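You operate a simulated robot arm through the tools that you are given. There is no shell and no other tool. Be economical: measure what you need, move in short steps, check, and stop when the job is done.

Carry out the task below with a simulated robot arm. There is one attempt and no reset: what you move stays moved.

TASK
Shut the small laminator down: block into the white tray, red lever up, heat to cold, power off.

It is judged by the outcome, as a careful person would: the job done as asked, and still so three seconds after it is handed in. It fails if anything else is knocked over, pushed out of place, dropped, spilled or broken.

THE ROBOT
A 6-joint arm with a two-finger parallel gripper, fixed in place. Base frame: the origin is at the foot of the arm, x ahead of it, y to its left, z up. Lengths are in m, angles in rad, forces in N, time in s.
With the tool pointing down near the work surface it reaches from about 0.22 to 0.62 m from the base axis. Its first joint turns from -1.152 to 1.152 rad. Payload 2.7 kg.
Tool frame: the origin (TCP) lies between the finger pads and is the grasp point; the fingertips stand 0.023 m ahead of it; z points along the fingers, y is the line along which they close. The gripper opens to 0.094 m. The fingers are 0.038 m wide and 0.01 m thick; the gripper's body (0.054 by 0.096 m) begins 0.039 m behind the TCP.
Orientation is told as [roll, pitch, yaw] about the base's x, y, z axes, in that order, counted from this pose: with the fingers straight down and closing along the base's y, the tool's x points along the base's -x, its y along +y and its z along -z.

THE INTERFACE
- The arm moves only by the tool jog_arm. Its argument "moves" is a list of rows, each an object of numbers (a shift or turn left out is 0, a gripper value left out holds the last): "x", "y", "z": the shift along the base's x, y, z in m; "ax", "ay", "az": the turn, a rotation vector about the base's x, y, z in rad; "hand": the finger opening in m, from 0 to 0.094. In form: [{"x": .., "y": .., "z": .., "ax": .., "ay": .., "az": .., "hand": ..}, ...]. A call has 1 to 20 rows; each row is the pose to reach, as a shift and turn from the pose commanded when the call began. A row lasts 0.2 s, in which the tool goes at most 0.05 m and 0.15 rad; a call with a longer step from one row to the next is refused whole, and so is a gripper value outside its range. A pose out of reach is approached as far as the arm can. The call stops where the force on the tool passes 60 N (or 10 N more than at its start, if that is more) or the arm is blocked; 0.2 s more then pass. The fingers move at their own pace (about 0.045 m/s each) and stop on an object; they squeeze with about 28 N. The grip force told is the motor's: it shows also when the fingers shut on nothing. Time passes only in rows, and 0.2 s behind the last, so rows that repeat a pose let the fingers close. It gives the time, the measured TCP pose, the force on the tool (base axes), the opening and the grip force at its end, in the units of the frame above (readings bear some noise).
- Cameras (640 x 400 px; columns grow to the right, rows downward): "scene" is fixed at [0.0962, -0.4546, 1.4033]; the picture's right is [0.52, -0.86, 0.00], its down [-0.49, -0.29, -0.82] and it looks along [0.70, 0.42, -0.57] (base axes); focal length 306 px, centre (320, 200). "wrist" rides on the gripper at [-0.039, 0, -0.044] in the tool frame; the picture's right is [0.00, -1.00, 0.00], its down [0.97, 0.00, -0.24] and it looks along [0.24, 0.00, 0.97] (tool axes); focal length 218 px, centre (320, 200).
- snapshot(camera): a new picture of that camera. No time passes.
- point_at(camera, pixels): for up to 12 pixels [column, row] of the newest picture of that camera ("zoom" is the newest enlarged one), the place [x, y, z] in the base frame of the surface seen there, good to about 0.003 m. No time passes.
- close_up(camera, box): a new picture of the part [left, top, right, bottom] of that camera's present view, enlarged. No time passes.
- finish_job(): hands the job in; it is judged then, once.

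Work in short steps. Measure before you move; look again where a grasp or a placing could have gone wrong, and mend it. You have 80 turns and 38 pictures in all, those below and enlarged ones among them. Open the gripper and draw the arm clear of the work before you hand the job in, unless the task says otherwise; then end with one line.

The tools are called after "Call:" by a JSON object that holds its "fn" and its "kwargs". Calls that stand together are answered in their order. jog_arm: Moves the arm, as the interface text tells. Its arguments: {"type":"object","properties":{"moves":{"type":"array","items":{"type":"object","properties":{"x":{"type":"number"},"y":{"type":"number"},"z":{"type":"number"},"ax":{"type":"number"},"ay":{"type":"number"},"az":{"type":"number"},"hand":{"type":"number"}}}}},"required":["moves"]} The other tools are called the same way: snapshot (camera) takes a picture; point_at (camera, pixels) gives the place of the surface under pixels of a picture; close_up (camera, box) takes an enlarged picture of a part of a camera's view; finish_job () hands the job in.

At the start:

```text
time_s: 0.0
position: [0.3198, -0.0894, 1.2424]
orientation: [0.0, 0.0, 0.001]
contact_force: [0.2, 0.2, -1.1]
finger_gap: 0.0943
gripper_force: 0.0
```

scene: 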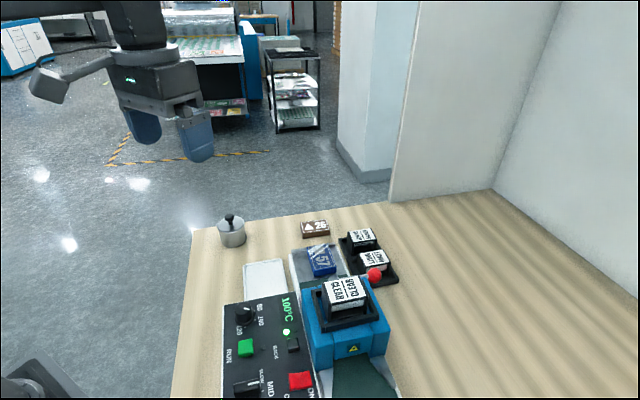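
wrist: 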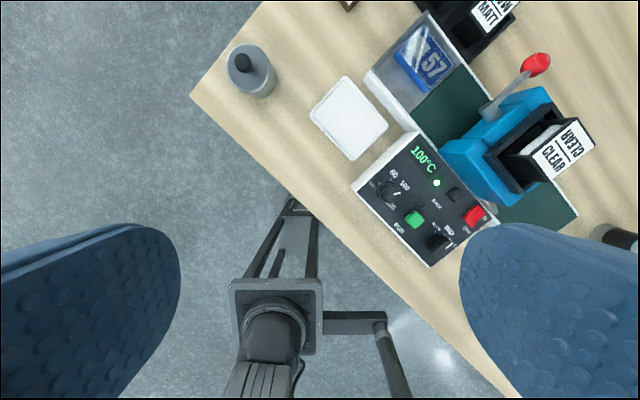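

The machine sits in the lower middle of the scene view. I take enlarged views of it from both cameras.

Call:
{"fn": "close_up", "kwargs": {"camera": "scene", "box": [200, 200, 420, 400]}}

Call:
{"fn": "close_up", "kwargs": {"camera": "wrist", "box": [300, 0, 640, 280]}}

```text
2.00 times, centred on (310, 300) of scene
```

zoom: 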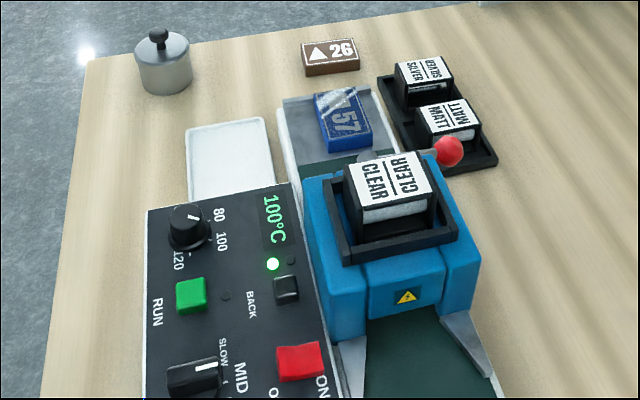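

```text
1.43 times, centred on (470, 140) of wrist
```

zoom: 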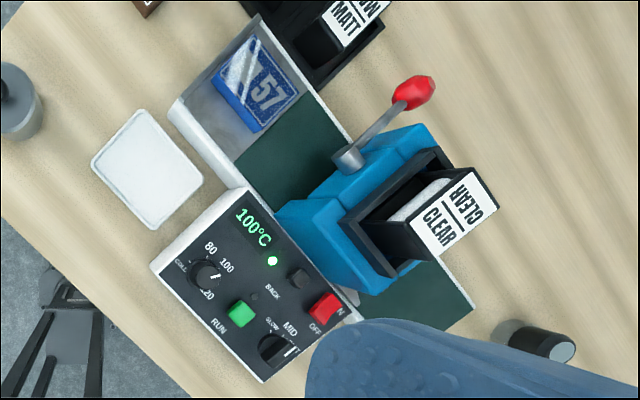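

The newest zoom is the wrist view: block 57 is at (257,85), the tray at (147,165), the lever knob at (413,92) and the panel at about (255,290). I measure these points.

Call:
{"fn": "point_at", "kwargs": {"camera": "zoom", "pixels": [[147, 168], [258, 55], [296, 90], [250, 128], [215, 88], [413, 92], [348, 158], [206, 273], [325, 307], [275, 345], [240, 312], [299, 277]]}}

Call:
{"fn": "point_at", "kwargs": {"camera": "zoom", "pixels": [[138, 112], [202, 178], [155, 227], [93, 163], [240, 187], [155, 265], [260, 380], [355, 318], [290, 180], [245, 20], [180, 110], [305, 200]]}}

```text
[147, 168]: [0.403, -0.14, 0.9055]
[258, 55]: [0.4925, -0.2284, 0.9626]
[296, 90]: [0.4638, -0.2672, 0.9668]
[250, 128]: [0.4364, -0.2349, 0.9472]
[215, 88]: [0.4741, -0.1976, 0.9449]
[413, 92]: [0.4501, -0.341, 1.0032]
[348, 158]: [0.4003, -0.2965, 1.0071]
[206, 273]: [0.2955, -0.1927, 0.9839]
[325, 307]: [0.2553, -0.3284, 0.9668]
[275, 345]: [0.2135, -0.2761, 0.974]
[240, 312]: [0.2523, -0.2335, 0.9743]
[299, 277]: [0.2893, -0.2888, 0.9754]
```

```text
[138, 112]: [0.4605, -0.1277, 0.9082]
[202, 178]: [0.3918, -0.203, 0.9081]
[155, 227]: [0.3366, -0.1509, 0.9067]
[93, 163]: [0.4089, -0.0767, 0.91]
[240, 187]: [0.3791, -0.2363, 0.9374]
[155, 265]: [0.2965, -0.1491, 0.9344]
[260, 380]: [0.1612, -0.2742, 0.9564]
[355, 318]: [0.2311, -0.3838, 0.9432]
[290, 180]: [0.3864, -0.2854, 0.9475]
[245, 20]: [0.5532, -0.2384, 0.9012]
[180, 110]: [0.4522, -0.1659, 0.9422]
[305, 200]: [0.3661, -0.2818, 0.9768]
```

The wrist measurements put the surface near z = 0.90, but the stated value is 0.693. I check this against the scene camera.

Call:
{"fn": "point_at", "kwargs": {"camera": "scene", "pixels": [[264, 280], [450, 280], [320, 262], [375, 274], [245, 314], [299, 380], [246, 347], [292, 344], [210, 330]]}}

Call:
{"fn": "point_at", "kwargs": {"camera": "wrist", "pixels": [[348, 118], [430, 55], [537, 65], [390, 193], [474, 215], [438, 240], [290, 130], [600, 200]]}}

```text
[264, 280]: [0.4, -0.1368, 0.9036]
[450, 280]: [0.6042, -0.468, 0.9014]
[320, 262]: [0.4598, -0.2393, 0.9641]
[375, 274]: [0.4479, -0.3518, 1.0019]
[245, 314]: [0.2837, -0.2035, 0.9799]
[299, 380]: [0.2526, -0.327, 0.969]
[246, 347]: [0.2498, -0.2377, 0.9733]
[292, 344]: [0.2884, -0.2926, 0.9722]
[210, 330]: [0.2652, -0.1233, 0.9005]
```

```text
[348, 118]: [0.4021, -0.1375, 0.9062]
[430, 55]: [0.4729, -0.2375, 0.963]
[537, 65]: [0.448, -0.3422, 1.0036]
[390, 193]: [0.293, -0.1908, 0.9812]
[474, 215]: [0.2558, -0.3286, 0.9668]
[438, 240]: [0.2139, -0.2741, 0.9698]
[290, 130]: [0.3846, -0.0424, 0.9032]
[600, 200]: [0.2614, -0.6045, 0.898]
```

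Both cameras triangulate the table to z ≈ 0.90, so I trust that over the stated 0.693. I move above block 57 and the tray for a closer look.

Call:
{"fn": "jog_arm", "kwargs": {"moves": [{"x": 0.03, "y": -0.03, "z": -0.01}, {"x": 0.06, "y": -0.06, "z": -0.02}, {"x": 0.08, "y": -0.09, "z": -0.04}, {"x": 0.08, "y": -0.12, "z": -0.06}, {"x": 0.08, "y": -0.12, "z": -0.06}]}}

Call:
{"fn": "snapshot", "kwargs": {"camera": "wrist"}}

```text
time_s: 1.2
position: [0.4001, -0.211, 1.1828]
orientation: [0.0, 0.0, 0.001]
contact_force: [-0.8, 0.4, 0.1]
finger_gap: 0.0942
gripper_force: 0.1
```

```text
33 pictures are left
```

wrist: 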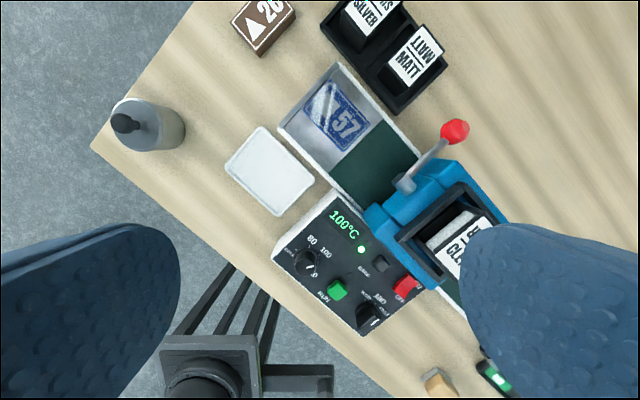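

Call:
{"fn": "close_up", "kwargs": {"camera": "wrist", "box": [220, 60, 412, 180]}}

Call:
{"fn": "close_up", "kwargs": {"camera": "scene", "box": [240, 215, 400, 315]}}

Call:
{"fn": "close_up", "kwargs": {"camera": "wrist", "box": [264, 180, 472, 310]}}

```text
3.33 times, centred on (316, 120) of wrist
```

zoom: 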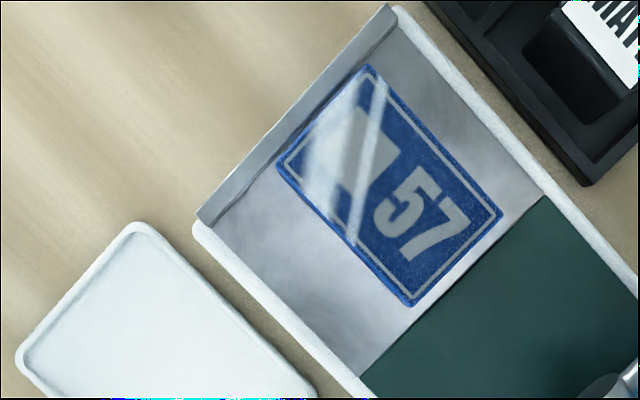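

```text
4.00 times, centred on (320, 265) of scene
```

zoom: 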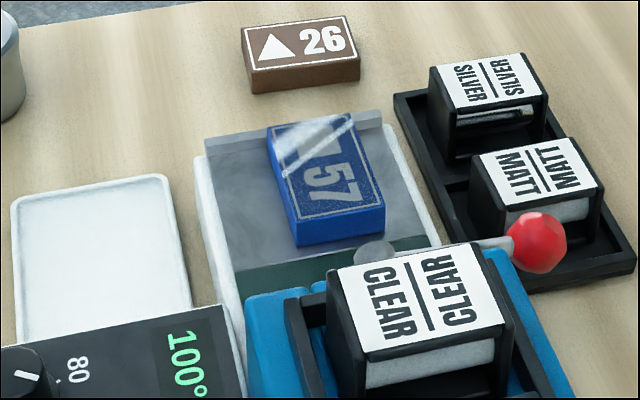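

```text
3.08 times, centred on (368, 245) of wrist
```

zoom: 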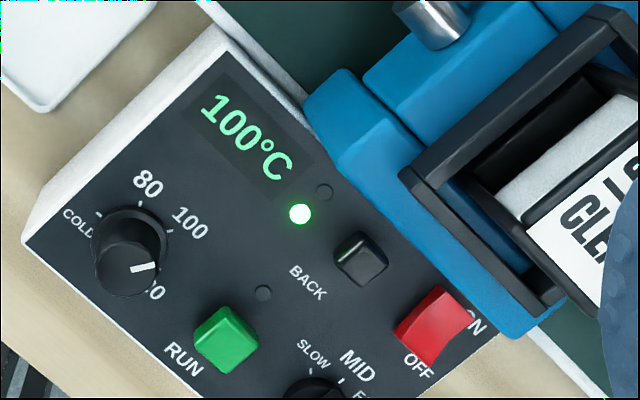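

I measure the block corners, the white tray corners and the lever points in the wrist picture.

Call:
{"fn": "point_at", "kwargs": {"camera": "wrist", "pixels": [[330, 82], [368, 124], [343, 149], [306, 110], [337, 116], [298, 130], [387, 116], [263, 128], [314, 185], [278, 214], [227, 168], [270, 170]]}}

Call:
{"fn": "point_at", "kwargs": {"camera": "wrist", "pixels": [[455, 130], [448, 138], [440, 145], [425, 163], [406, 183], [310, 258], [335, 290], [405, 285], [381, 263], [338, 215], [395, 238], [300, 240]]}}

Call:
{"fn": "close_up", "kwargs": {"camera": "wrist", "box": [376, 100, 504, 180]}}

```text
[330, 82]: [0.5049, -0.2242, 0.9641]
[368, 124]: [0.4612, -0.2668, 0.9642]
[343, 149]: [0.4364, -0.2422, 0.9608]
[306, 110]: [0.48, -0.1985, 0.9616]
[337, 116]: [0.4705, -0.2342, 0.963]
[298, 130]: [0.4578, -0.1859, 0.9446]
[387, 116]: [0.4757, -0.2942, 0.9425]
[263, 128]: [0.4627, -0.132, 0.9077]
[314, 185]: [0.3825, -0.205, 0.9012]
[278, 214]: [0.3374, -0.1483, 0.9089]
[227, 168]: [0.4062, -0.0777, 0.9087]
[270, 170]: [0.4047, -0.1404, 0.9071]
```

```text
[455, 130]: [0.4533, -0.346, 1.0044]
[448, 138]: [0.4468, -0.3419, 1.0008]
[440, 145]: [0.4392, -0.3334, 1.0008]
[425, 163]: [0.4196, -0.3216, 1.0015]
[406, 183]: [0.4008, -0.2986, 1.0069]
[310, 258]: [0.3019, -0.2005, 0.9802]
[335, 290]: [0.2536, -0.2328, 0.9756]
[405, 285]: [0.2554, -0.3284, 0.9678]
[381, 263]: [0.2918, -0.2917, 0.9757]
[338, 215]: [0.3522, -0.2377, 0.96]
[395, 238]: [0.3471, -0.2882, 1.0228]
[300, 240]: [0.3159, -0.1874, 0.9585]
```

```text
5.00 times, centred on (440, 140) of wrist
```

zoom: 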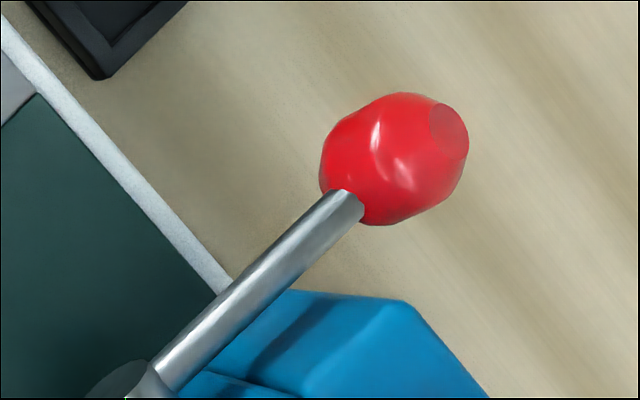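

Block 57's top centre is at (0.4705, -0.233, 0.963), with its long side along about 45°. It is about 0.061 × 0.035 × 0.02. I turn the tool to 0.78 rad and hover over it, fingers part-closed.

Call:
{"fn": "jog_arm", "kwargs": {"moves": [{"x": 0.02, "y": -0.006, "az": 0.13, "z": -0.03, "hand": 0.06}, {"x": 0.04, "y": -0.012, "az": 0.26, "z": -0.06}, {"x": 0.06, "y": -0.02, "az": 0.39, "z": -0.09}, {"x": 0.07, "y": -0.023, "az": 0.52, "z": -0.12}, {"x": 0.07, "y": -0.023, "az": 0.65, "z": -0.14}, {"x": 0.07, "y": -0.023, "az": 0.78, "z": -0.16}, {"x": 0.07, "y": -0.023, "az": 0.78, "z": -0.16}]}}

Call:
{"fn": "snapshot", "kwargs": {"camera": "wrist"}}

```text
time_s: 2.8
position: [0.4698, -0.2327, 1.0231]
orientation: [-0.001, 0.0, 0.784]
contact_force: [0.3, 0.3, -0.8]
finger_gap: 0.0598
gripper_force: 0.0
```

```text
28 pictures are left
```

wrist: 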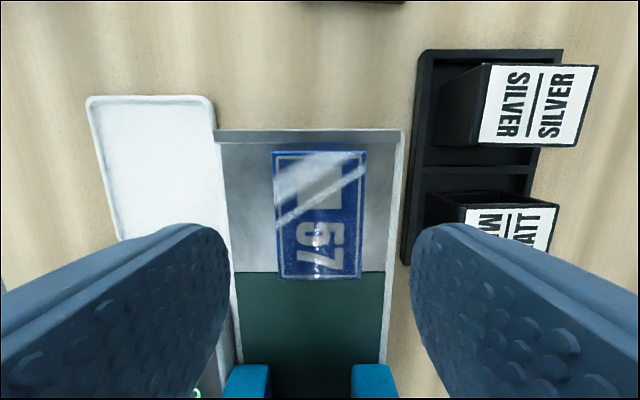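

The block lies square between the fingers. I descend to TCP z ≈ 0.970 and close.

Call:
{"fn": "jog_arm", "kwargs": {"moves": [{"z": -0.025}, {"z": -0.045}, {"z": -0.052}, {"z": -0.052, "hand": 0.02}, {"z": -0.052, "hand": 0.02}, {"z": -0.052, "hand": 0.02}, {"z": -0.052, "hand": 0.02}]}}

```text
time_s: 4.4
position: [0.4694, -0.2327, 0.9722]
orientation: [0.001, 0.0, 0.781]
contact_force: [0.8, 0.5, -0.3]
finger_gap: 0.0437
gripper_force: 27.7
```

The grip holds at a 0.0437 m gap and 27.7 N. I lift and carry the block to above the white tray centre (0.398, -0.140).

Call:
{"fn": "jog_arm", "kwargs": {"moves": [{"z": 0.03}, {"z": 0.06}, {"x": -0.02, "y": 0.03, "z": 0.06}, {"x": -0.045, "y": 0.06, "z": 0.06}, {"x": -0.072, "y": 0.0925, "z": 0.06}, {"x": -0.072, "y": 0.0925, "z": 0.06}]}}

Call:
{"fn": "snapshot", "kwargs": {"camera": "wrist"}}

Call:
{"fn": "close_up", "kwargs": {"camera": "scene", "box": [200, 190, 392, 310]}}

```text
time_s: 5.8
position: [0.3973, -0.1401, 1.0312]
orientation: [0.002, -0.001, 0.781]
contact_force: [0.4, 0.0, -1.3]
finger_gap: 0.0438
gripper_force: 28.1
```

```text
27 pictures are left
```

wrist: 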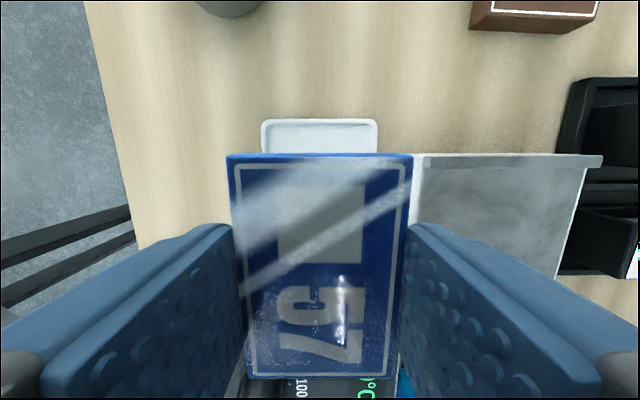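

```text
3.33 times, centred on (296, 250) of scene
```

zoom: 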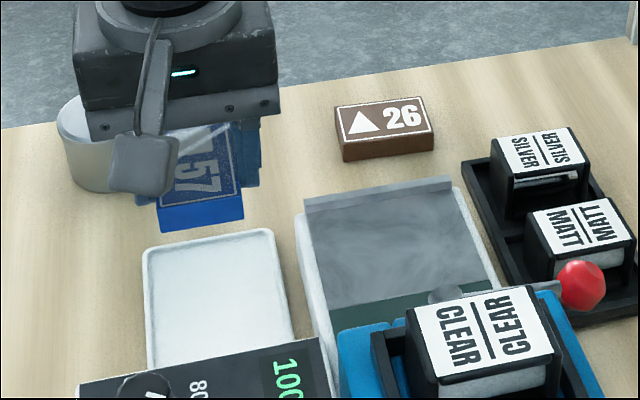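

The tray, spanning columns 262–377, is centred laterally under the block. I descend in steps to just touch the floor.

Call:
{"fn": "jog_arm", "kwargs": {"moves": [{"z": -0.04}, {"z": -0.07}, {"z": -0.084}, {"z": -0.09}, {"z": -0.094}, {"z": -0.094}]}}

Call:
{"fn": "close_up", "kwargs": {"camera": "scene", "box": [200, 220, 360, 320]}}

```text
time_s: 7.2
position: [0.3986, -0.1411, 0.9368]
orientation: [0.0, -0.001, 0.78]
contact_force: [0.1, -0.2, -0.9]
finger_gap: 0.0438
gripper_force: 27.9
```

```text
4.00 times, centred on (280, 270) of scene
```

zoom: 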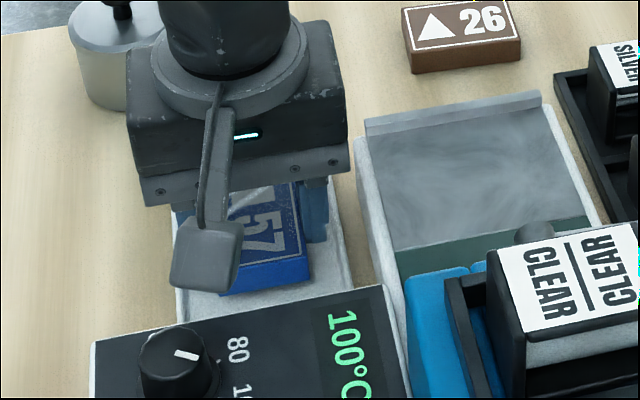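

There is no contact yet, so I lower millimetre by millimetre.

Call:
{"fn": "jog_arm", "kwargs": {"moves": [{"z": -0.001}, {"z": -0.002}, {"z": -0.003}, {"z": -0.003}]}}

```text
time_s: 8.2
position: [0.3974, -0.1395, 0.9329]
orientation: [0.0, 0.0, 0.781]
contact_force: [0.2, 0.0, -0.6]
finger_gap: 0.0437
gripper_force: 28.5
```

Call:
{"fn": "jog_arm", "kwargs": {"moves": [{"z": -0.001}, {"z": -0.002}, {"z": -0.002}]}}

```text
time_s: 9.0
position: [0.3984, -0.1391, 0.9318]
orientation: [0.002, 0.001, 0.78]
contact_force: [0.0, 0.0, -0.4]
finger_gap: 0.0438
gripper_force: 27.7
```

Call:
{"fn": "jog_arm", "kwargs": {"moves": [{"z": -0.001}, {"z": -0.002}, {"z": -0.003}, {"z": -0.003}]}}

Call:
{"fn": "close_up", "kwargs": {"camera": "scene", "box": [232, 250, 312, 300]}}

```text
time_s: 10.0
position: [0.398, -0.1396, 0.9295]
orientation: [-0.001, -0.001, 0.783]
contact_force: [-5.2, 3.5, 20.4]
finger_gap: 0.0439
gripper_force: 27.6
```

```text
8.00 times, centred on (272, 275) of scene
```

zoom: 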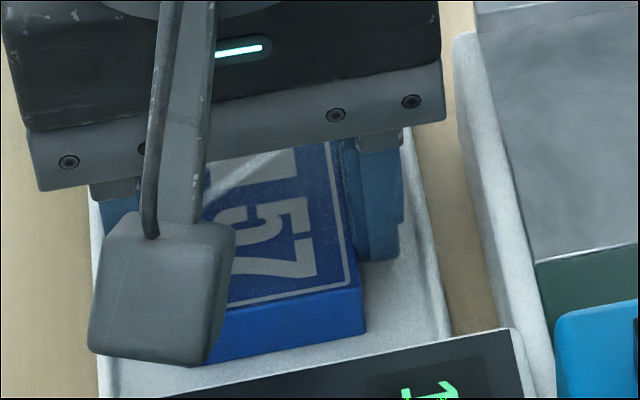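

Contact reads 20 N, so the block is on the tray floor. I relieve it by 1 mm, open just a little and rise.

Call:
{"fn": "jog_arm", "kwargs": {"moves": [{"z": 0.001}, {"z": 0.001, "hand": 0.054}, {"z": 0.001, "hand": 0.054}, {"z": 0.02}, {"z": 0.06}, {"z": 0.1}, {"z": 0.13}, {"z": 0.13}]}}

Call:
{"fn": "snapshot", "kwargs": {"camera": "wrist"}}

Call:
{"fn": "close_up", "kwargs": {"camera": "scene", "box": [200, 220, 360, 320]}}

```text
time_s: 11.8
position: [0.3987, -0.1407, 1.0598]
orientation: [-0.001, 0.001, 0.78]
contact_force: [0.1, 1.1, -0.9]
finger_gap: 0.054
gripper_force: 0.1
```

```text
23 pictures are left
```

wrist: 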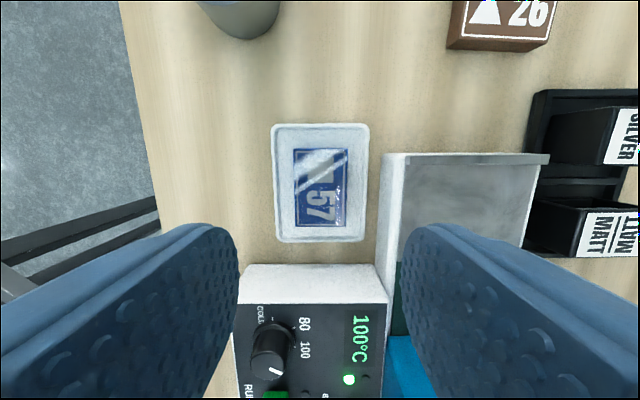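

```text
4.00 times, centred on (280, 270) of scene
```

zoom: 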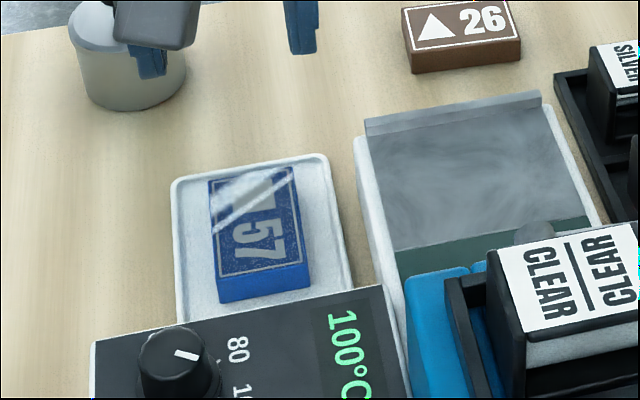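

Block 57 rests flat inside the tray. Next I rise, turn the tool to yaw -0.785 and move above the lever knob at (0.45, -0.344).

Call:
{"fn": "jog_arm", "kwargs": {"moves": [{"z": 0.04, "az": -0.14}, {"z": 0.08, "az": -0.28}, {"x": 0.01, "y": -0.03, "z": 0.08, "az": -0.42}, {"x": 0.02, "y": -0.06, "z": 0.08, "az": -0.56}, {"x": 0.03, "y": -0.09, "z": 0.08, "az": -0.7}, {"x": 0.04, "y": -0.12, "z": 0.08, "az": -0.84}, {"x": 0.05, "y": -0.15, "z": 0.08, "az": -0.98}, {"x": 0.055, "y": -0.18, "z": 0.08, "az": -1.12}, {"x": 0.055, "y": -0.205, "z": 0.08, "az": -1.26}, {"x": 0.055, "y": -0.205, "z": 0.08, "az": -1.4}, {"x": 0.055, "y": -0.205, "z": 0.08, "az": -1.54}, {"x": 0.055, "y": -0.205, "z": 0.08, "az": -1.565}]}}

Call:
{"fn": "snapshot", "kwargs": {"camera": "wrist"}}

```text
time_s: 14.4
position: [0.4519, -0.3449, 1.1381]
orientation: [-0.001, 0.0, -0.787]
contact_force: [0.2, 0.1, 0.1]
finger_gap: 0.0541
gripper_force: 0.1
```

```text
21 pictures are left
```

wrist: 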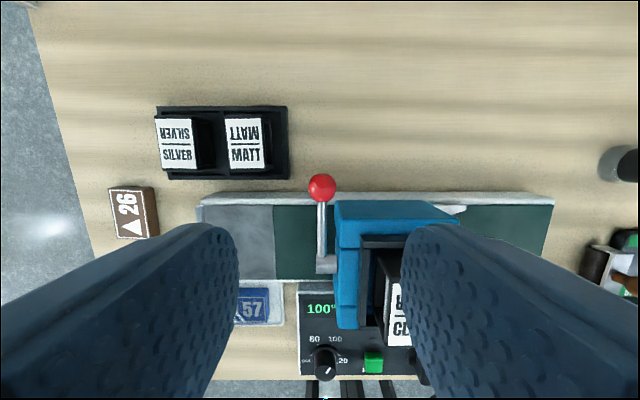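

The lever's boss projects from the outfeed face, and the rod swings in the vertical plane across the machine. I measure the knob, the rod, the boss and the housing edges.

Call:
{"fn": "close_up", "kwargs": {"camera": "wrist", "box": [272, 150, 432, 250]}}

Call:
{"fn": "point_at", "kwargs": {"camera": "wrist", "pixels": [[321, 187], [321, 176], [311, 188], [321, 210], [323, 235], [326, 262], [340, 206], [345, 240], [372, 245], [393, 265], [450, 215], [350, 222]]}}

```text
4.00 times, centred on (352, 200) of wrist
```

zoom: 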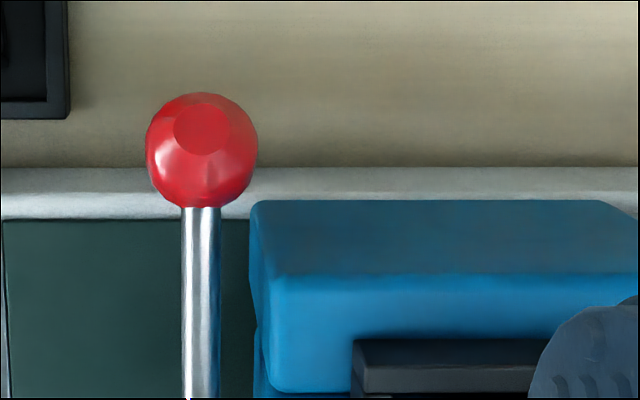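

```text
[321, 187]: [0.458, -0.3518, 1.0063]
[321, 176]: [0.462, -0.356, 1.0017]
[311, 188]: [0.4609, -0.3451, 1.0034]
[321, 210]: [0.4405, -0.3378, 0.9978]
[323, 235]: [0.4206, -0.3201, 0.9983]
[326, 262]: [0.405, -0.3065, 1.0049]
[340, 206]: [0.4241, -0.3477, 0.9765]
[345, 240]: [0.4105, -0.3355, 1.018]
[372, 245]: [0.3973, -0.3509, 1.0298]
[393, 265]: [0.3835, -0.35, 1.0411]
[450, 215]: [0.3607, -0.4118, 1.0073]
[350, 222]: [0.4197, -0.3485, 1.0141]
```

The knob centre is about (0.456, -0.350, 0.994). The housing's outer edge is just inboard of it, so I grip slightly outboard. I also check the cartridge height for clearance.

Call:
{"fn": "jog_arm", "kwargs": {"moves": [{"x": 0.007, "y": -0.009, "z": -0.04}, {"x": 0.007, "y": -0.009, "z": -0.08}, {"x": 0.007, "y": -0.009, "z": -0.1}, {"x": 0.007, "y": -0.009, "z": -0.1}]}}

Call:
{"fn": "snapshot", "kwargs": {"camera": "wrist"}}

Call:
{"fn": "point_at", "kwargs": {"camera": "scene", "pixels": [[330, 287], [360, 283], [345, 295]]}}

```text
time_s: 15.4
position: [0.4605, -0.3531, 1.0383]
orientation: [0.0, 0.0, -0.783]
contact_force: [-0.5, 0.5, -0.3]
finger_gap: 0.0542
gripper_force: 0.1
```

```text
19 pictures are left
```

wrist: 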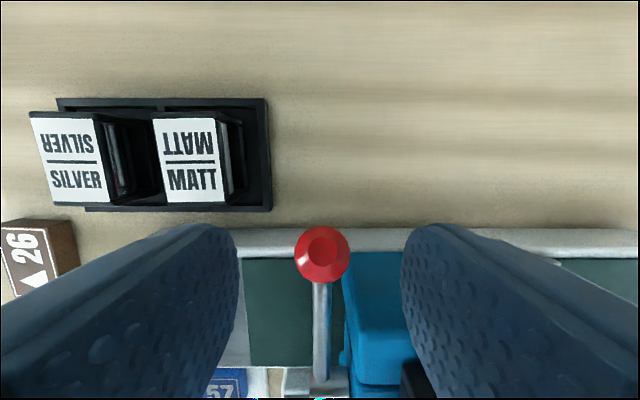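

```text
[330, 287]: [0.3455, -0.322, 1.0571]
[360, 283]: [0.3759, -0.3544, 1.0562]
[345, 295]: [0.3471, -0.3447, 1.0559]
```

The knob is centred between the fingers at column 322, and the cartridge top at z 1.057 is well below the swing path. I descend and close on the knob.

Call:
{"fn": "jog_arm", "kwargs": {"moves": [{"z": -0.02}, {"z": -0.037}, {"z": -0.037, "hand": 0.015}, {"z": -0.037, "hand": 0.015}, {"z": -0.037, "hand": 0.015}, {"z": -0.037, "hand": 0.015}]}}

Call:
{"fn": "snapshot", "kwargs": {"camera": "wrist"}}

```text
time_s: 16.8
position: [0.4597, -0.3554, 1.0013]
orientation: [-0.002, 0.0, -0.785]
contact_force: [-7.3, -7.8, -1.7]
finger_gap: 0.0239
gripper_force: 44.9
```

```text
18 pictures are left
```

wrist: 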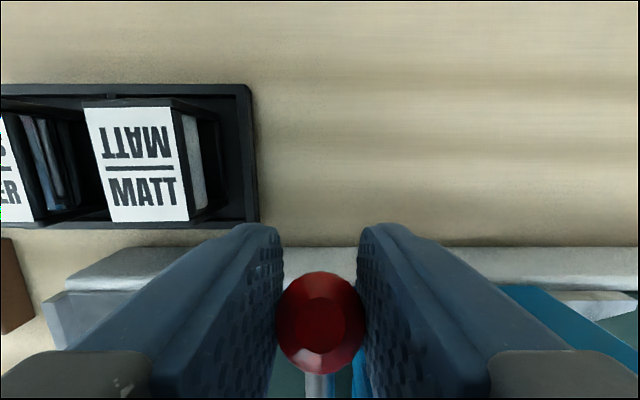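

The knob is held at a 0.0239 m gap. I swing it up along an arc of about 0.068 m radius, first to about 30°.

Call:
{"fn": "jog_arm", "kwargs": {"moves": [{"x": -0.0012, "y": 0.0, "z": 0.006}, {"x": -0.0014, "y": 0.0001, "z": 0.0118}, {"x": -0.0022, "y": 0.001, "z": 0.0176}, {"x": -0.0036, "y": 0.0022, "z": 0.0233}, {"x": -0.0053, "y": 0.0039, "z": 0.0287}, {"x": -0.0071, "y": 0.0057, "z": 0.034}, {"x": -0.0071, "y": 0.0057, "z": 0.034}]}}

Call:
{"fn": "close_up", "kwargs": {"camera": "scene", "box": [296, 220, 456, 320]}}

```text
time_s: 18.4
position: [0.4539, -0.3506, 1.0364]
orientation: [0.001, -0.006, -0.784]
contact_force: [8.3, -12.2, -9.9]
finger_gap: 0.0239
gripper_force: 44.7
```

```text
4.00 times, centred on (376, 270) of scene
```

zoom: 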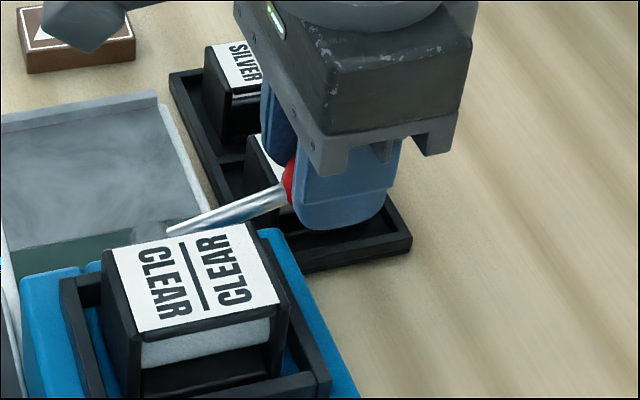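

The lever follows, with the radial force showing a true radius a little larger (about 0.075). I continue to about 70°.

Call:
{"fn": "jog_arm", "kwargs": {"moves": [{"x": -0.0025, "y": 0.0025, "z": 0.0075}, {"x": -0.0059, "y": 0.0059, "z": 0.0142}, {"x": -0.0104, "y": 0.0104, "z": 0.0208}, {"x": -0.0161, "y": 0.0161, "z": 0.0274}, {"x": -0.0216, "y": 0.0216, "z": 0.0322}, {"x": -0.0284, "y": 0.0284, "z": 0.0365}, {"x": -0.0284, "y": 0.0284, "z": 0.0365}]}}

Call:
{"fn": "close_up", "kwargs": {"camera": "scene", "box": [296, 200, 456, 300]}}

```text
time_s: 20.0
position: [0.4232, -0.3199, 1.0731]
orientation: [0.002, 0.0, -0.783]
contact_force: [0.4, -0.6, -1.1]
finger_gap: 0.015
gripper_force: 0.1
```

```text
4.00 times, centred on (376, 250) of scene
```

zoom: 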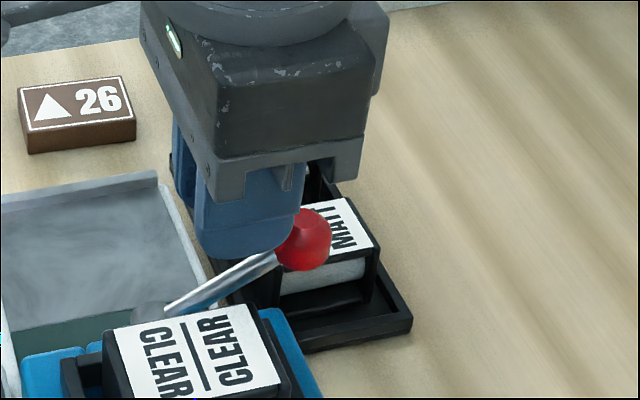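

The fingers slipped off and the knob stayed part-way up. I measure where it is now.

Call:
{"fn": "point_at", "kwargs": {"camera": "zoom", "pixels": [[305, 240], [318, 238], [300, 265], [255, 262], [200, 295], [150, 312], [270, 320]]}}

Call:
{"fn": "snapshot", "kwargs": {"camera": "wrist"}}

```text
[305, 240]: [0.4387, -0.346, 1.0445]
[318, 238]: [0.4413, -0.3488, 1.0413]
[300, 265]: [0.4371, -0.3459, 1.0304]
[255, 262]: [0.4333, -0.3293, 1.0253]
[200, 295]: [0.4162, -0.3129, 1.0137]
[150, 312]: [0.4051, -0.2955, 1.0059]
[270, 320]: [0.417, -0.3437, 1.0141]
```

```text
15 pictures are left
```

wrist: 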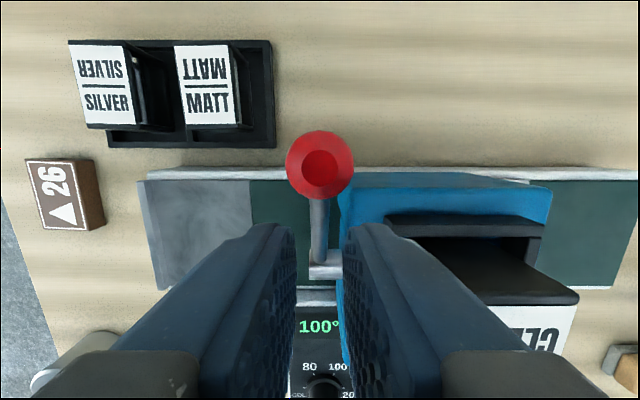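

The knob is at roughly 32°, near (0.448, -0.341, 1.036). I close the fingers, go over it to its outboard side, and push it inward and up while watching the force.

Call:
{"fn": "jog_arm", "kwargs": {"moves": [{"z": 0.035, "hand": 0.0}, {"x": 0.027, "y": -0.027, "z": 0.04}, {"x": 0.056, "y": -0.056, "z": 0.03}, {"x": 0.056, "y": -0.056, "z": -0.005}, {"x": 0.056, "y": -0.056, "z": -0.02}, {"x": 0.056, "y": -0.056, "z": -0.02}]}}

Call:
{"fn": "close_up", "kwargs": {"camera": "scene", "box": [296, 200, 456, 300]}}

```text
time_s: 21.4
position: [0.4782, -0.376, 1.054]
orientation: [0.001, 0.001, -0.784]
contact_force: [-0.3, -0.1, 0.1]
finger_gap: 0.0
gripper_force: 28.1
out of reach, approached as far as the arm can: row 3
```

```text
4.00 times, centred on (376, 250) of scene
```

zoom: 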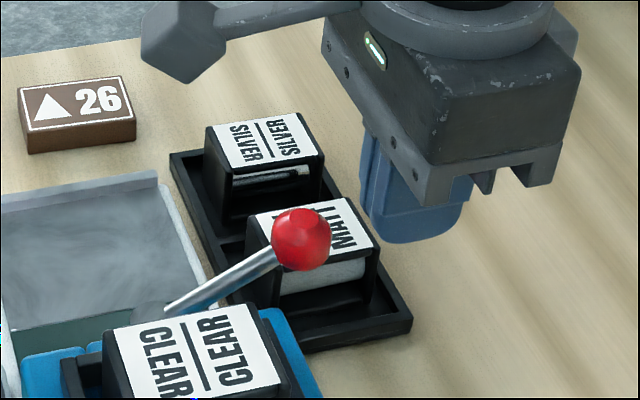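

Call:
{"fn": "jog_arm", "kwargs": {"moves": [{"x": -0.006, "y": 0.006}, {"x": -0.01, "y": 0.01}, {"x": -0.013, "y": 0.013, "z": 0.002}, {"x": -0.016, "y": 0.016, "z": 0.004}, {"x": -0.019, "y": 0.019, "z": 0.006}, {"x": -0.022, "y": 0.022, "z": 0.008}]}}

Call:
{"fn": "close_up", "kwargs": {"camera": "scene", "box": [296, 200, 456, 300]}}

```text
time_s: 22.5
position: [0.4684, -0.3639, 1.0562]
orientation: [0.003, -0.032, -0.786]
contact_force: [16.8, -14.4, -4.4]
finger_gap: 0.0004
gripper_force: 28.1
stopped in row 5: the force on the tool passed its limit (the readings are from after the stop); the commanded pose is now the measured one
```

```text
4.00 times, centred on (376, 250) of scene
```

zoom: 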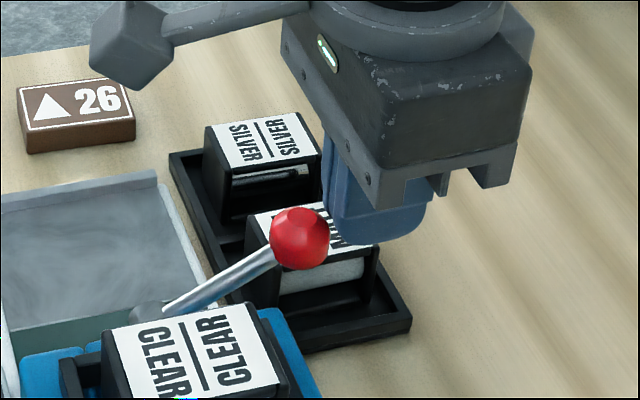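

The knob did not move under 60 N, so it is at its upper stop and the lever is up. I back off, rise, and go above the control panel.

Call:
{"fn": "jog_arm", "kwargs": {"moves": [{"x": 0.012, "y": -0.012}, {"x": 0.012, "y": -0.012, "z": 0.03}, {"x": 0.0, "y": 0.0, "z": 0.07}, {"x": -0.03, "y": 0.028, "z": 0.08}, {"x": -0.06, "y": 0.056, "z": 0.08}, {"x": -0.09, "y": 0.084, "z": 0.08}, {"x": -0.12, "y": 0.112, "z": 0.08}, {"x": -0.15, "y": 0.14, "z": 0.08}, {"x": -0.165, "y": 0.155, "z": 0.08}, {"x": -0.165, "y": 0.155, "z": 0.08}]}}

Call:
{"fn": "snapshot", "kwargs": {"camera": "wrist"}}

Call:
{"fn": "snapshot", "kwargs": {"camera": "scene"}}

```text
time_s: 24.7
position: [0.3012, -0.2079, 1.135]
orientation: [0.002, -0.024, -0.785]
contact_force: [-0.1, -0.2, -0.5]
finger_gap: 0.0001
gripper_force: 27.7
```

```text
12 pictures are left
```

wrist: 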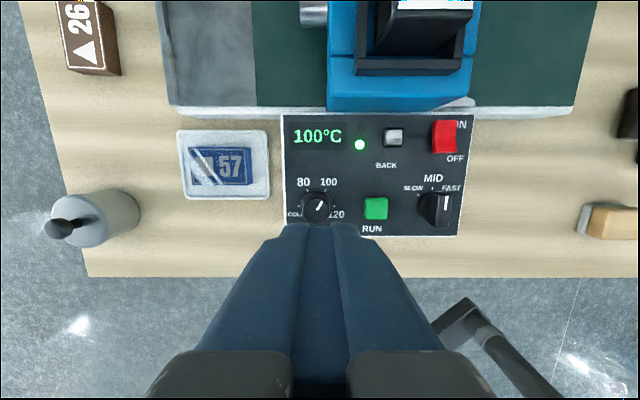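

```text
11 pictures are left
```

scene: 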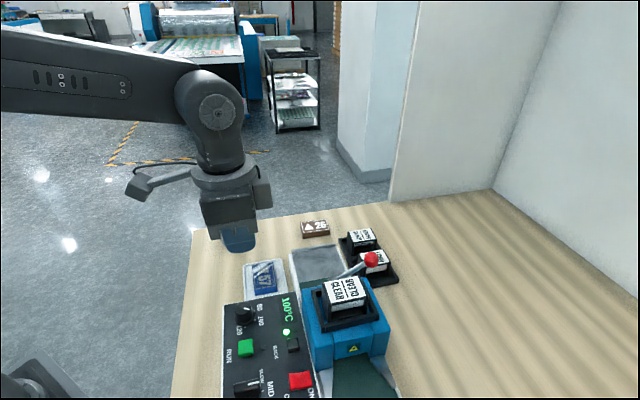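

The panel is fully visible: the dial is at (318,207), the OFF switch at (446,137), and the speed knob at (438,210) must not be disturbed. I zoom in on the dial and the switch.

Call:
{"fn": "close_up", "kwargs": {"camera": "wrist", "box": [276, 166, 356, 216]}}

Call:
{"fn": "point_at", "kwargs": {"camera": "wrist", "pixels": [[318, 207], [310, 207], [326, 207], [318, 198], [290, 170], [345, 195], [290, 195], [446, 128], [446, 148], [376, 207], [460, 200], [425, 170]]}}

Call:
{"fn": "close_up", "kwargs": {"camera": "wrist", "box": [406, 115, 486, 165]}}

```text
8.00 times, centred on (316, 191) of wrist
```

zoom: 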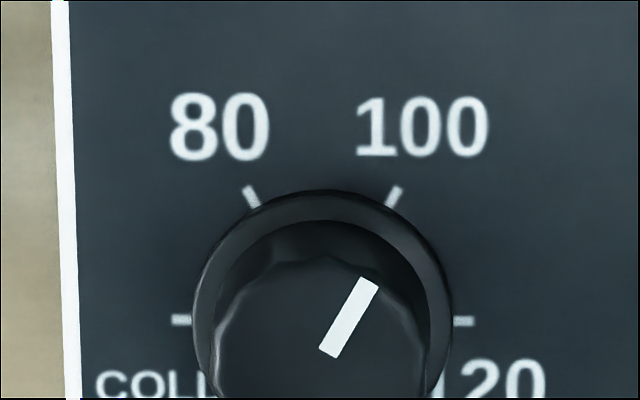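

```text
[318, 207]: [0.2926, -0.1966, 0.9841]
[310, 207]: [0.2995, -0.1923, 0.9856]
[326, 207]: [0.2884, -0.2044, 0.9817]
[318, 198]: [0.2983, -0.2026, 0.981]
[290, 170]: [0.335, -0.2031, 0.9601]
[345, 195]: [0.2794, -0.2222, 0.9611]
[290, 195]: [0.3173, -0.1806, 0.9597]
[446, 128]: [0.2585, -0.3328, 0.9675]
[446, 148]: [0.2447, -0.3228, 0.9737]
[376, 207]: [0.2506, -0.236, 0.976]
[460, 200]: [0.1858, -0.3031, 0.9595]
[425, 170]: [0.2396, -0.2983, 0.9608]
```

```text
8.00 times, centred on (446, 140) of wrist
```

zoom: 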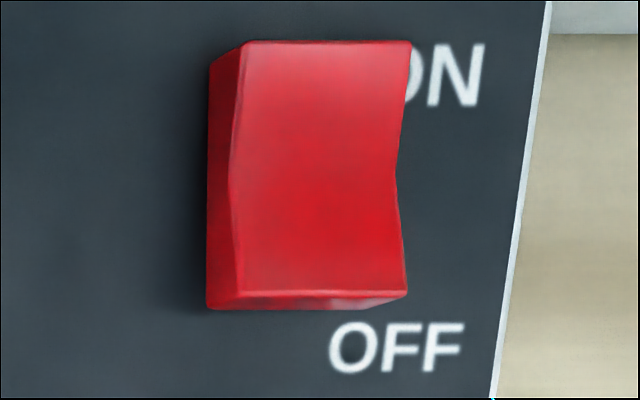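

The panel is level at z 0.960. The dial centre is about (0.2914, -0.193), with its pointer at 100 (1 o'clock); COLD is at 9 o'clock, 120° counter-clockwise. I hover over it, open to 0.045 and level the tool.

Call:
{"fn": "jog_arm", "kwargs": {"moves": [{"x": -0.005, "y": 0.007, "z": -0.03, "ay": 0.012, "hand": 0.046}, {"x": -0.0098, "y": 0.0149, "z": -0.06, "ay": 0.024}, {"x": -0.0098, "y": 0.0149, "z": -0.09, "ay": 0.024}, {"x": -0.0098, "y": 0.0149, "z": -0.1, "ay": 0.024}, {"x": -0.0098, "y": 0.0149, "z": -0.1, "ay": 0.024}]}}

Call:
{"fn": "snapshot", "kwargs": {"camera": "wrist"}}

```text
time_s: 25.9
position: [0.2904, -0.1922, 1.0369]
orientation: [-0.016, -0.007, -0.787]
contact_force: [0.3, -0.2, -0.5]
finger_gap: 0.0459
gripper_force: 0.0
```

```text
8 pictures are left
```

wrist: 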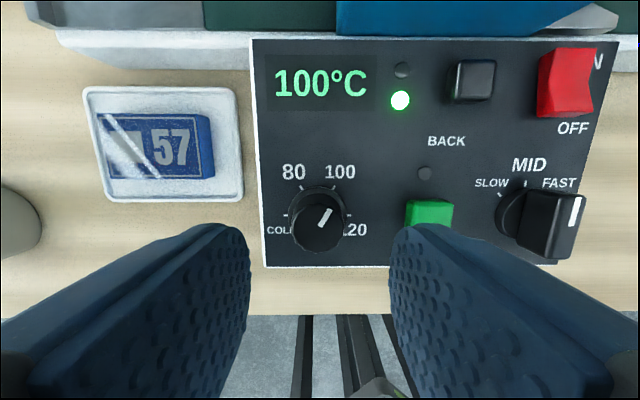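

The dial is centred between the fingers. I remove the small residual tilt, shift 2 mm, descend to z 0.990 and grip.

Call:
{"fn": "jog_arm", "kwargs": {"moves": [{"x": 0.0015, "y": -0.0015, "z": -0.02, "ax": 0.0163, "ay": -0.0064}, {"x": 0.0015, "y": -0.0015, "z": -0.04, "ax": 0.0163, "ay": -0.0064}, {"x": 0.0015, "y": -0.0015, "z": -0.047, "ax": 0.0163, "ay": -0.0064}, {"x": 0.0015, "y": -0.0015, "z": -0.047, "ax": 0.0163, "ay": -0.0064, "hand": 0.015}, {"x": 0.0015, "y": -0.0015, "z": -0.047, "ax": 0.0163, "ay": -0.0064, "hand": 0.015}, {"x": 0.0015, "y": -0.0015, "z": -0.047, "ax": 0.0163, "ay": -0.0064, "hand": 0.015}, {"x": 0.0015, "y": -0.0015, "z": -0.047, "ax": 0.0163, "ay": -0.0064, "hand": 0.015}]}}

```text
time_s: 27.5
position: [0.292, -0.1936, 0.99]
orientation: [0.003, 0.0, -0.785]
contact_force: [6.9, 7.2, -2.8]
finger_gap: 0.0272
gripper_force: 44.8
```

The dial is gripped at 0.0272 m. I turn it counter-clockwise by 2.09 rad.

Call:
{"fn": "jog_arm", "kwargs": {"moves": [{"az": 0.14, "x": 0.0005, "y": 0.0005}, {"az": 0.28, "x": 0.0005, "y": 0.0005}, {"az": 0.42, "x": 0.0005, "y": 0.0005}, {"az": 0.56, "x": 0.0005, "y": 0.0005}, {"az": 0.7, "x": 0.0005, "y": 0.0005}, {"az": 0.84, "x": 0.0005, "y": 0.0005}, {"az": 0.98, "x": 0.0005, "y": 0.0005}, {"az": 1.12, "x": 0.0005, "y": 0.0005}, {"az": 1.26, "x": 0.0005, "y": 0.0005}, {"az": 1.4, "x": 0.0005, "y": 0.0005}, {"az": 1.54, "x": 0.0005, "y": 0.0005}, {"az": 1.68, "x": 0.0005, "y": 0.0005}, {"az": 1.82, "x": 0.0005, "y": 0.0005}, {"az": 1.96, "x": 0.0005, "y": 0.0005}, {"az": 2.094, "x": 0.0005, "y": 0.0005}, {"az": 2.094, "x": 0.0005, "y": 0.0005}]}}

```text
time_s: 30.9
position: [0.292, -0.1921, 0.9897]
orientation: [0.005, 0.0, 1.31]
contact_force: [-9.0, 24.2, 16.1]
finger_gap: 0.027
gripper_force: 45.0
```

Rotation is complete. I release the dial, rise and look.

Call:
{"fn": "jog_arm", "kwargs": {"moves": [{"hand": 0.046}, {"hand": 0.046}, {"hand": 0.046}, {"z": 0.03}, {"z": 0.07}, {"z": 0.11}, {"z": 0.11}]}}

Call:
{"fn": "close_up", "kwargs": {"camera": "scene", "box": [208, 280, 368, 380]}}

```text
time_s: 32.5
position: [0.2922, -0.194, 1.102]
orientation: [0.001, 0.0, 1.308]
contact_force: [0.9, -1.3, -0.8]
finger_gap: 0.046
gripper_force: 0.1
```

```text
4.00 times, centred on (288, 330) of scene
```

zoom: 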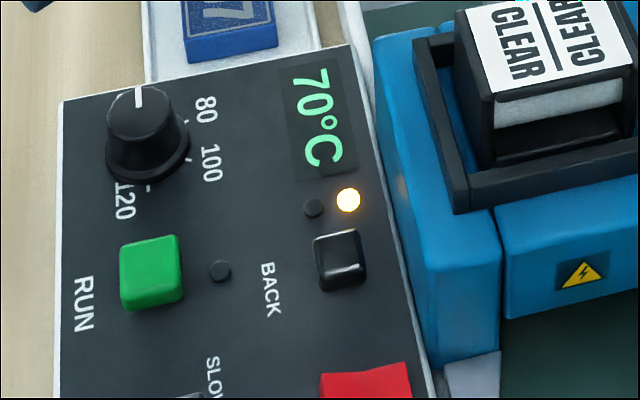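

The dial pointer now stands on the COLD tick, and the display has fallen to 70 °C with an amber light. I close the fingers and turn to yaw 2.356, so the camera faces away from the housing, above the OFF end of the red rocker.

Call:
{"fn": "jog_arm", "kwargs": {"moves": [{"z": 0.01, "az": 0.13, "hand": 0.0}, {"x": -0.01, "y": -0.02, "z": 0.02, "az": 0.26}, {"x": -0.02, "y": -0.04, "z": 0.02, "az": 0.39}, {"x": -0.03, "y": -0.06, "z": 0.02, "az": 0.52}, {"x": -0.04, "y": -0.08, "z": 0.02, "az": 0.65}, {"x": -0.05, "y": -0.1, "z": 0.02, "az": 0.78}, {"x": -0.058, "y": -0.118, "z": 0.02, "az": 0.91}, {"x": -0.058, "y": -0.118, "z": 0.02, "az": 1.048}, {"x": -0.058, "y": -0.118, "z": 0.02, "az": 1.048}]}}

Call:
{"fn": "snapshot", "kwargs": {"camera": "wrist"}}

```text
time_s: 34.5
position: [0.2677, -0.2719, 1.1172]
orientation: [0.009, 0.003, 2.351]
contact_force: [-0.3, 0.1, 0.1]
finger_gap: 0.0
gripper_force: 28.3
out of reach, approached as far as the arm can: row 8, 9
```

```text
6 pictures are left
```

wrist: 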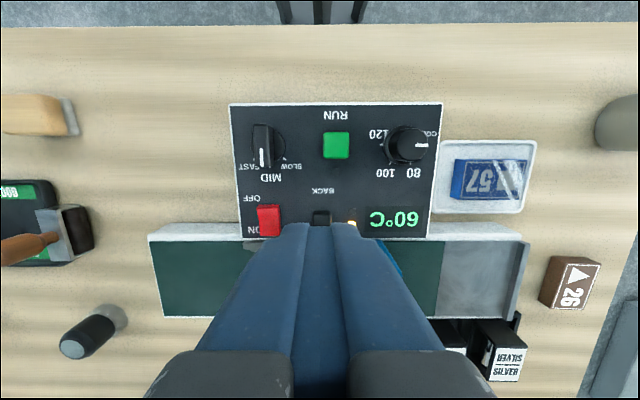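

Yaw 2.356 is just beyond the wrist limit here, so I settle for yaw ≈ 2.17 and check where the arm goes.

Call:
{"fn": "jog_arm", "kwargs": {"moves": [{"az": -0.1}, {"az": -0.186}, {"az": -0.186}, {"az": -0.186}]}}

```text
time_s: 35.5
position: [0.2669, -0.2719, 1.1189]
orientation: [0.001, -0.001, 2.17]
contact_force: [0.8, -0.9, -0.2]
finger_gap: 0.0
gripper_force: 28.1
```

The yaw is right. I re-measure the rocker in the last wrist picture before approaching.

Call:
{"fn": "point_at", "kwargs": {"camera": "wrist", "pixels": [[268, 209], [268, 214], [268, 228], [260, 209], [279, 209], [252, 205], [263, 150], [320, 217], [262, 128]]}}

Call:
{"fn": "jog_arm", "kwargs": {"moves": [{"x": -0.015, "y": -0.02}, {"x": -0.033, "y": -0.04, "z": -0.03}, {"x": -0.033, "y": -0.04, "z": -0.07}, {"x": -0.033, "y": -0.04, "z": -0.09}, {"x": -0.033, "y": -0.04, "z": -0.09}]}}

Call:
{"fn": "snapshot", "kwargs": {"camera": "wrist"}}

```text
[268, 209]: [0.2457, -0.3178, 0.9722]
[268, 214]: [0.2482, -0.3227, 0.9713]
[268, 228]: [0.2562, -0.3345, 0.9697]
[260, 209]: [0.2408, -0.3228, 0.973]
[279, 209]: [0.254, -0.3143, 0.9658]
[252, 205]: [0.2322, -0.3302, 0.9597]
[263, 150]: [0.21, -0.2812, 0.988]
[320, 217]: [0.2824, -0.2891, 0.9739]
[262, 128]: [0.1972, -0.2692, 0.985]
```

```text
time_s: 36.7
position: [0.234, -0.3109, 1.0274]
orientation: [0.001, 0.001, 2.171]
contact_force: [-0.3, -0.2, 0.9]
finger_gap: 0.0
gripper_force: 28.3
```

```text
5 pictures are left
```

wrist: 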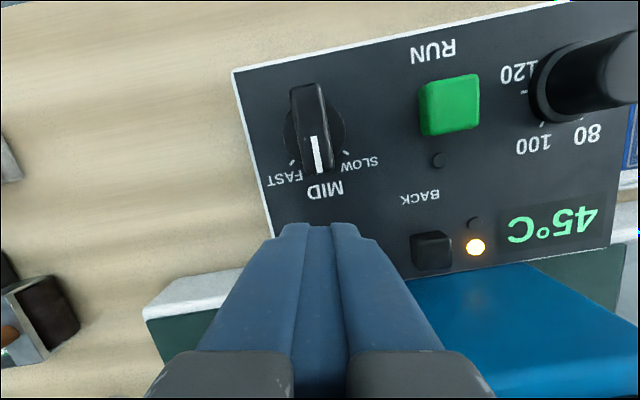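

The cooling continues (45 °C) and the fingers hover over the rocker. I check the clearance to the speed knob's tip before descending.

Call:
{"fn": "point_at", "kwargs": {"camera": "wrist", "pixels": [[318, 166], [318, 172], [326, 160], [310, 100], [320, 215]]}}

```text
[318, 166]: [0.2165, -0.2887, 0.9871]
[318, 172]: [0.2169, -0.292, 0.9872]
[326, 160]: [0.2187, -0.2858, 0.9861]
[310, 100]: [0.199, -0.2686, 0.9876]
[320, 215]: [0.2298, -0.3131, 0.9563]
```

The knob tip is at u ≈ 0.360, against the finger edge at about 0.366, so descending straight down is clear. I press slowly.

Call:
{"fn": "jog_arm", "kwargs": {"moves": [{"z": -0.015}, {"z": -0.026}, {"z": -0.03}, {"z": -0.033}, {"z": -0.035}, {"z": -0.037}, {"z": -0.039}]}}

```text
time_s: 38.3
position: [0.2339, -0.3114, 0.9893]
orientation: [0.003, -0.001, 2.171]
contact_force: [-7.1, 7.5, 11.5]
finger_gap: 0.0001
gripper_force: 27.7
```

Call:
{"fn": "jog_arm", "kwargs": {"moves": [{"z": -0.0015}, {"z": -0.003}, {"z": -0.003}]}}

Call:
{"fn": "close_up", "kwargs": {"camera": "scene", "box": [208, 300, 368, 400]}}

```text
time_s: 39.1
position: [0.2329, -0.3112, 0.9906]
orientation: [0.0, 0.003, 2.17]
contact_force: [-14.9, 23.8, 51.8]
finger_gap: 0.0001
gripper_force: 28.8
```

```text
4.00 times, centred on (288, 350) of scene
```

zoom: 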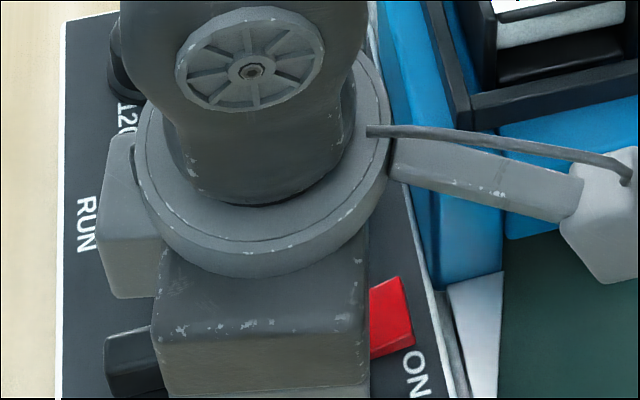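

The rocker is pressed firmly against its stop at 52 N. I lift off and look.

Call:
{"fn": "jog_arm", "kwargs": {"moves": [{"z": 0.01}, {"z": 0.04}, {"z": 0.08}, {"x": -0.01, "y": 0.03, "z": 0.12}, {"x": -0.01, "y": 0.07, "z": 0.14}, {"x": -0.01, "y": 0.07, "z": 0.14}]}}

Call:
{"fn": "close_up", "kwargs": {"camera": "scene", "box": [208, 300, 368, 400]}}

```text
refused: row 4 steps farther than a row can; nothing moved
```

```text
4.00 times, centred on (288, 350) of scene
```

zoom: 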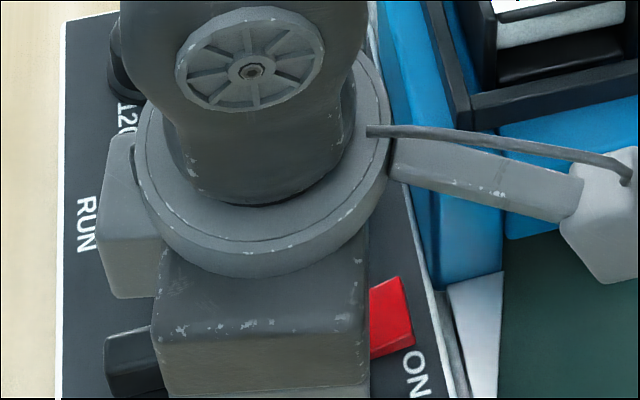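

One row was too long and the call was refused, so I repeat it with shorter steps and use only the wrist view, since 3 pictures remain.

Call:
{"fn": "jog_arm", "kwargs": {"moves": [{"z": 0.01}, {"z": 0.04}, {"z": 0.08}, {"x": -0.01, "y": 0.03, "z": 0.1}, {"x": -0.01, "y": 0.07, "z": 0.12}, {"x": -0.005, "y": 0.1, "z": 0.14}, {"y": 0.13, "z": 0.15}, {"y": 0.13, "z": 0.15}]}}

Call:
{"fn": "snapshot", "kwargs": {"camera": "wrist"}}

```text
time_s: 40.9
position: [0.2352, -0.1804, 1.1379]
orientation: [0.002, -0.002, 2.171]
contact_force: [0.6, 0.4, 0.1]
finger_gap: 0.0
gripper_force: 27.5
```

```text
2 pictures are left
```

wrist: 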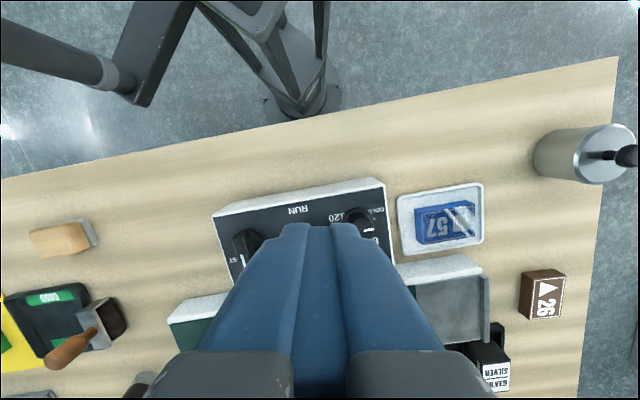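

The fingers block this view. I draw the arm clear to the left, open the gripper, then take a scene close-up of the whole machine.

Call:
{"fn": "jog_arm", "kwargs": {"moves": [{"x": 0.02, "y": 0.03, "z": 0.02, "az": -0.14, "hand": 0.06}, {"x": 0.04, "y": 0.06, "z": 0.04, "az": -0.28}, {"x": 0.06, "y": 0.09, "z": 0.06, "az": -0.42}, {"x": 0.07, "y": 0.13, "z": 0.07, "az": -0.56}, {"x": 0.07, "y": 0.17, "z": 0.08, "az": -0.7}, {"x": 0.07, "y": 0.17, "z": 0.08, "az": -0.84}, {"x": 0.07, "y": 0.17, "z": 0.08, "az": -0.98}]}}

Call:
{"fn": "close_up", "kwargs": {"camera": "scene", "box": [200, 235, 464, 400]}}

```text
time_s: 42.5
position: [0.305, -0.0114, 1.2168]
orientation: [0.001, -0.001, 1.188]
contact_force: [0.5, 1.0, -0.5]
finger_gap: 0.0599
gripper_force: 0.0
```

```text
2.42 times, centred on (332, 318) of scene
```

zoom: 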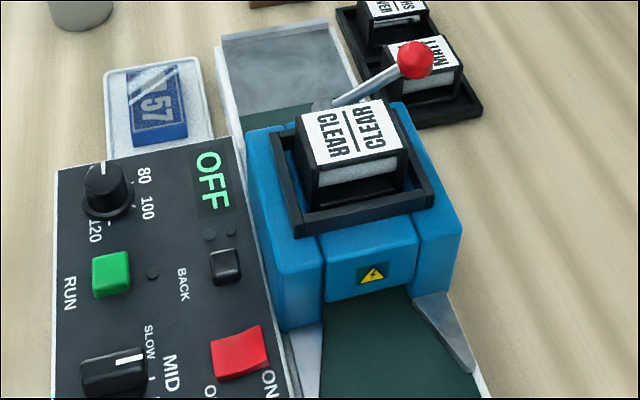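

The display reads OFF, the dial pointer is on COLD, the lever is up, and block 57 lies in the tray. The arm is clear and the gripper is open, so I hand the job in.

Call:
{"fn": "finish_job", "kwargs": {}}

```text
The job is handed in.
```

The laminator is shut down: block 57 is in the white tray, the red lever is up at its stop, the heat dial is on COLD, and the power is off (the display reads OFF).
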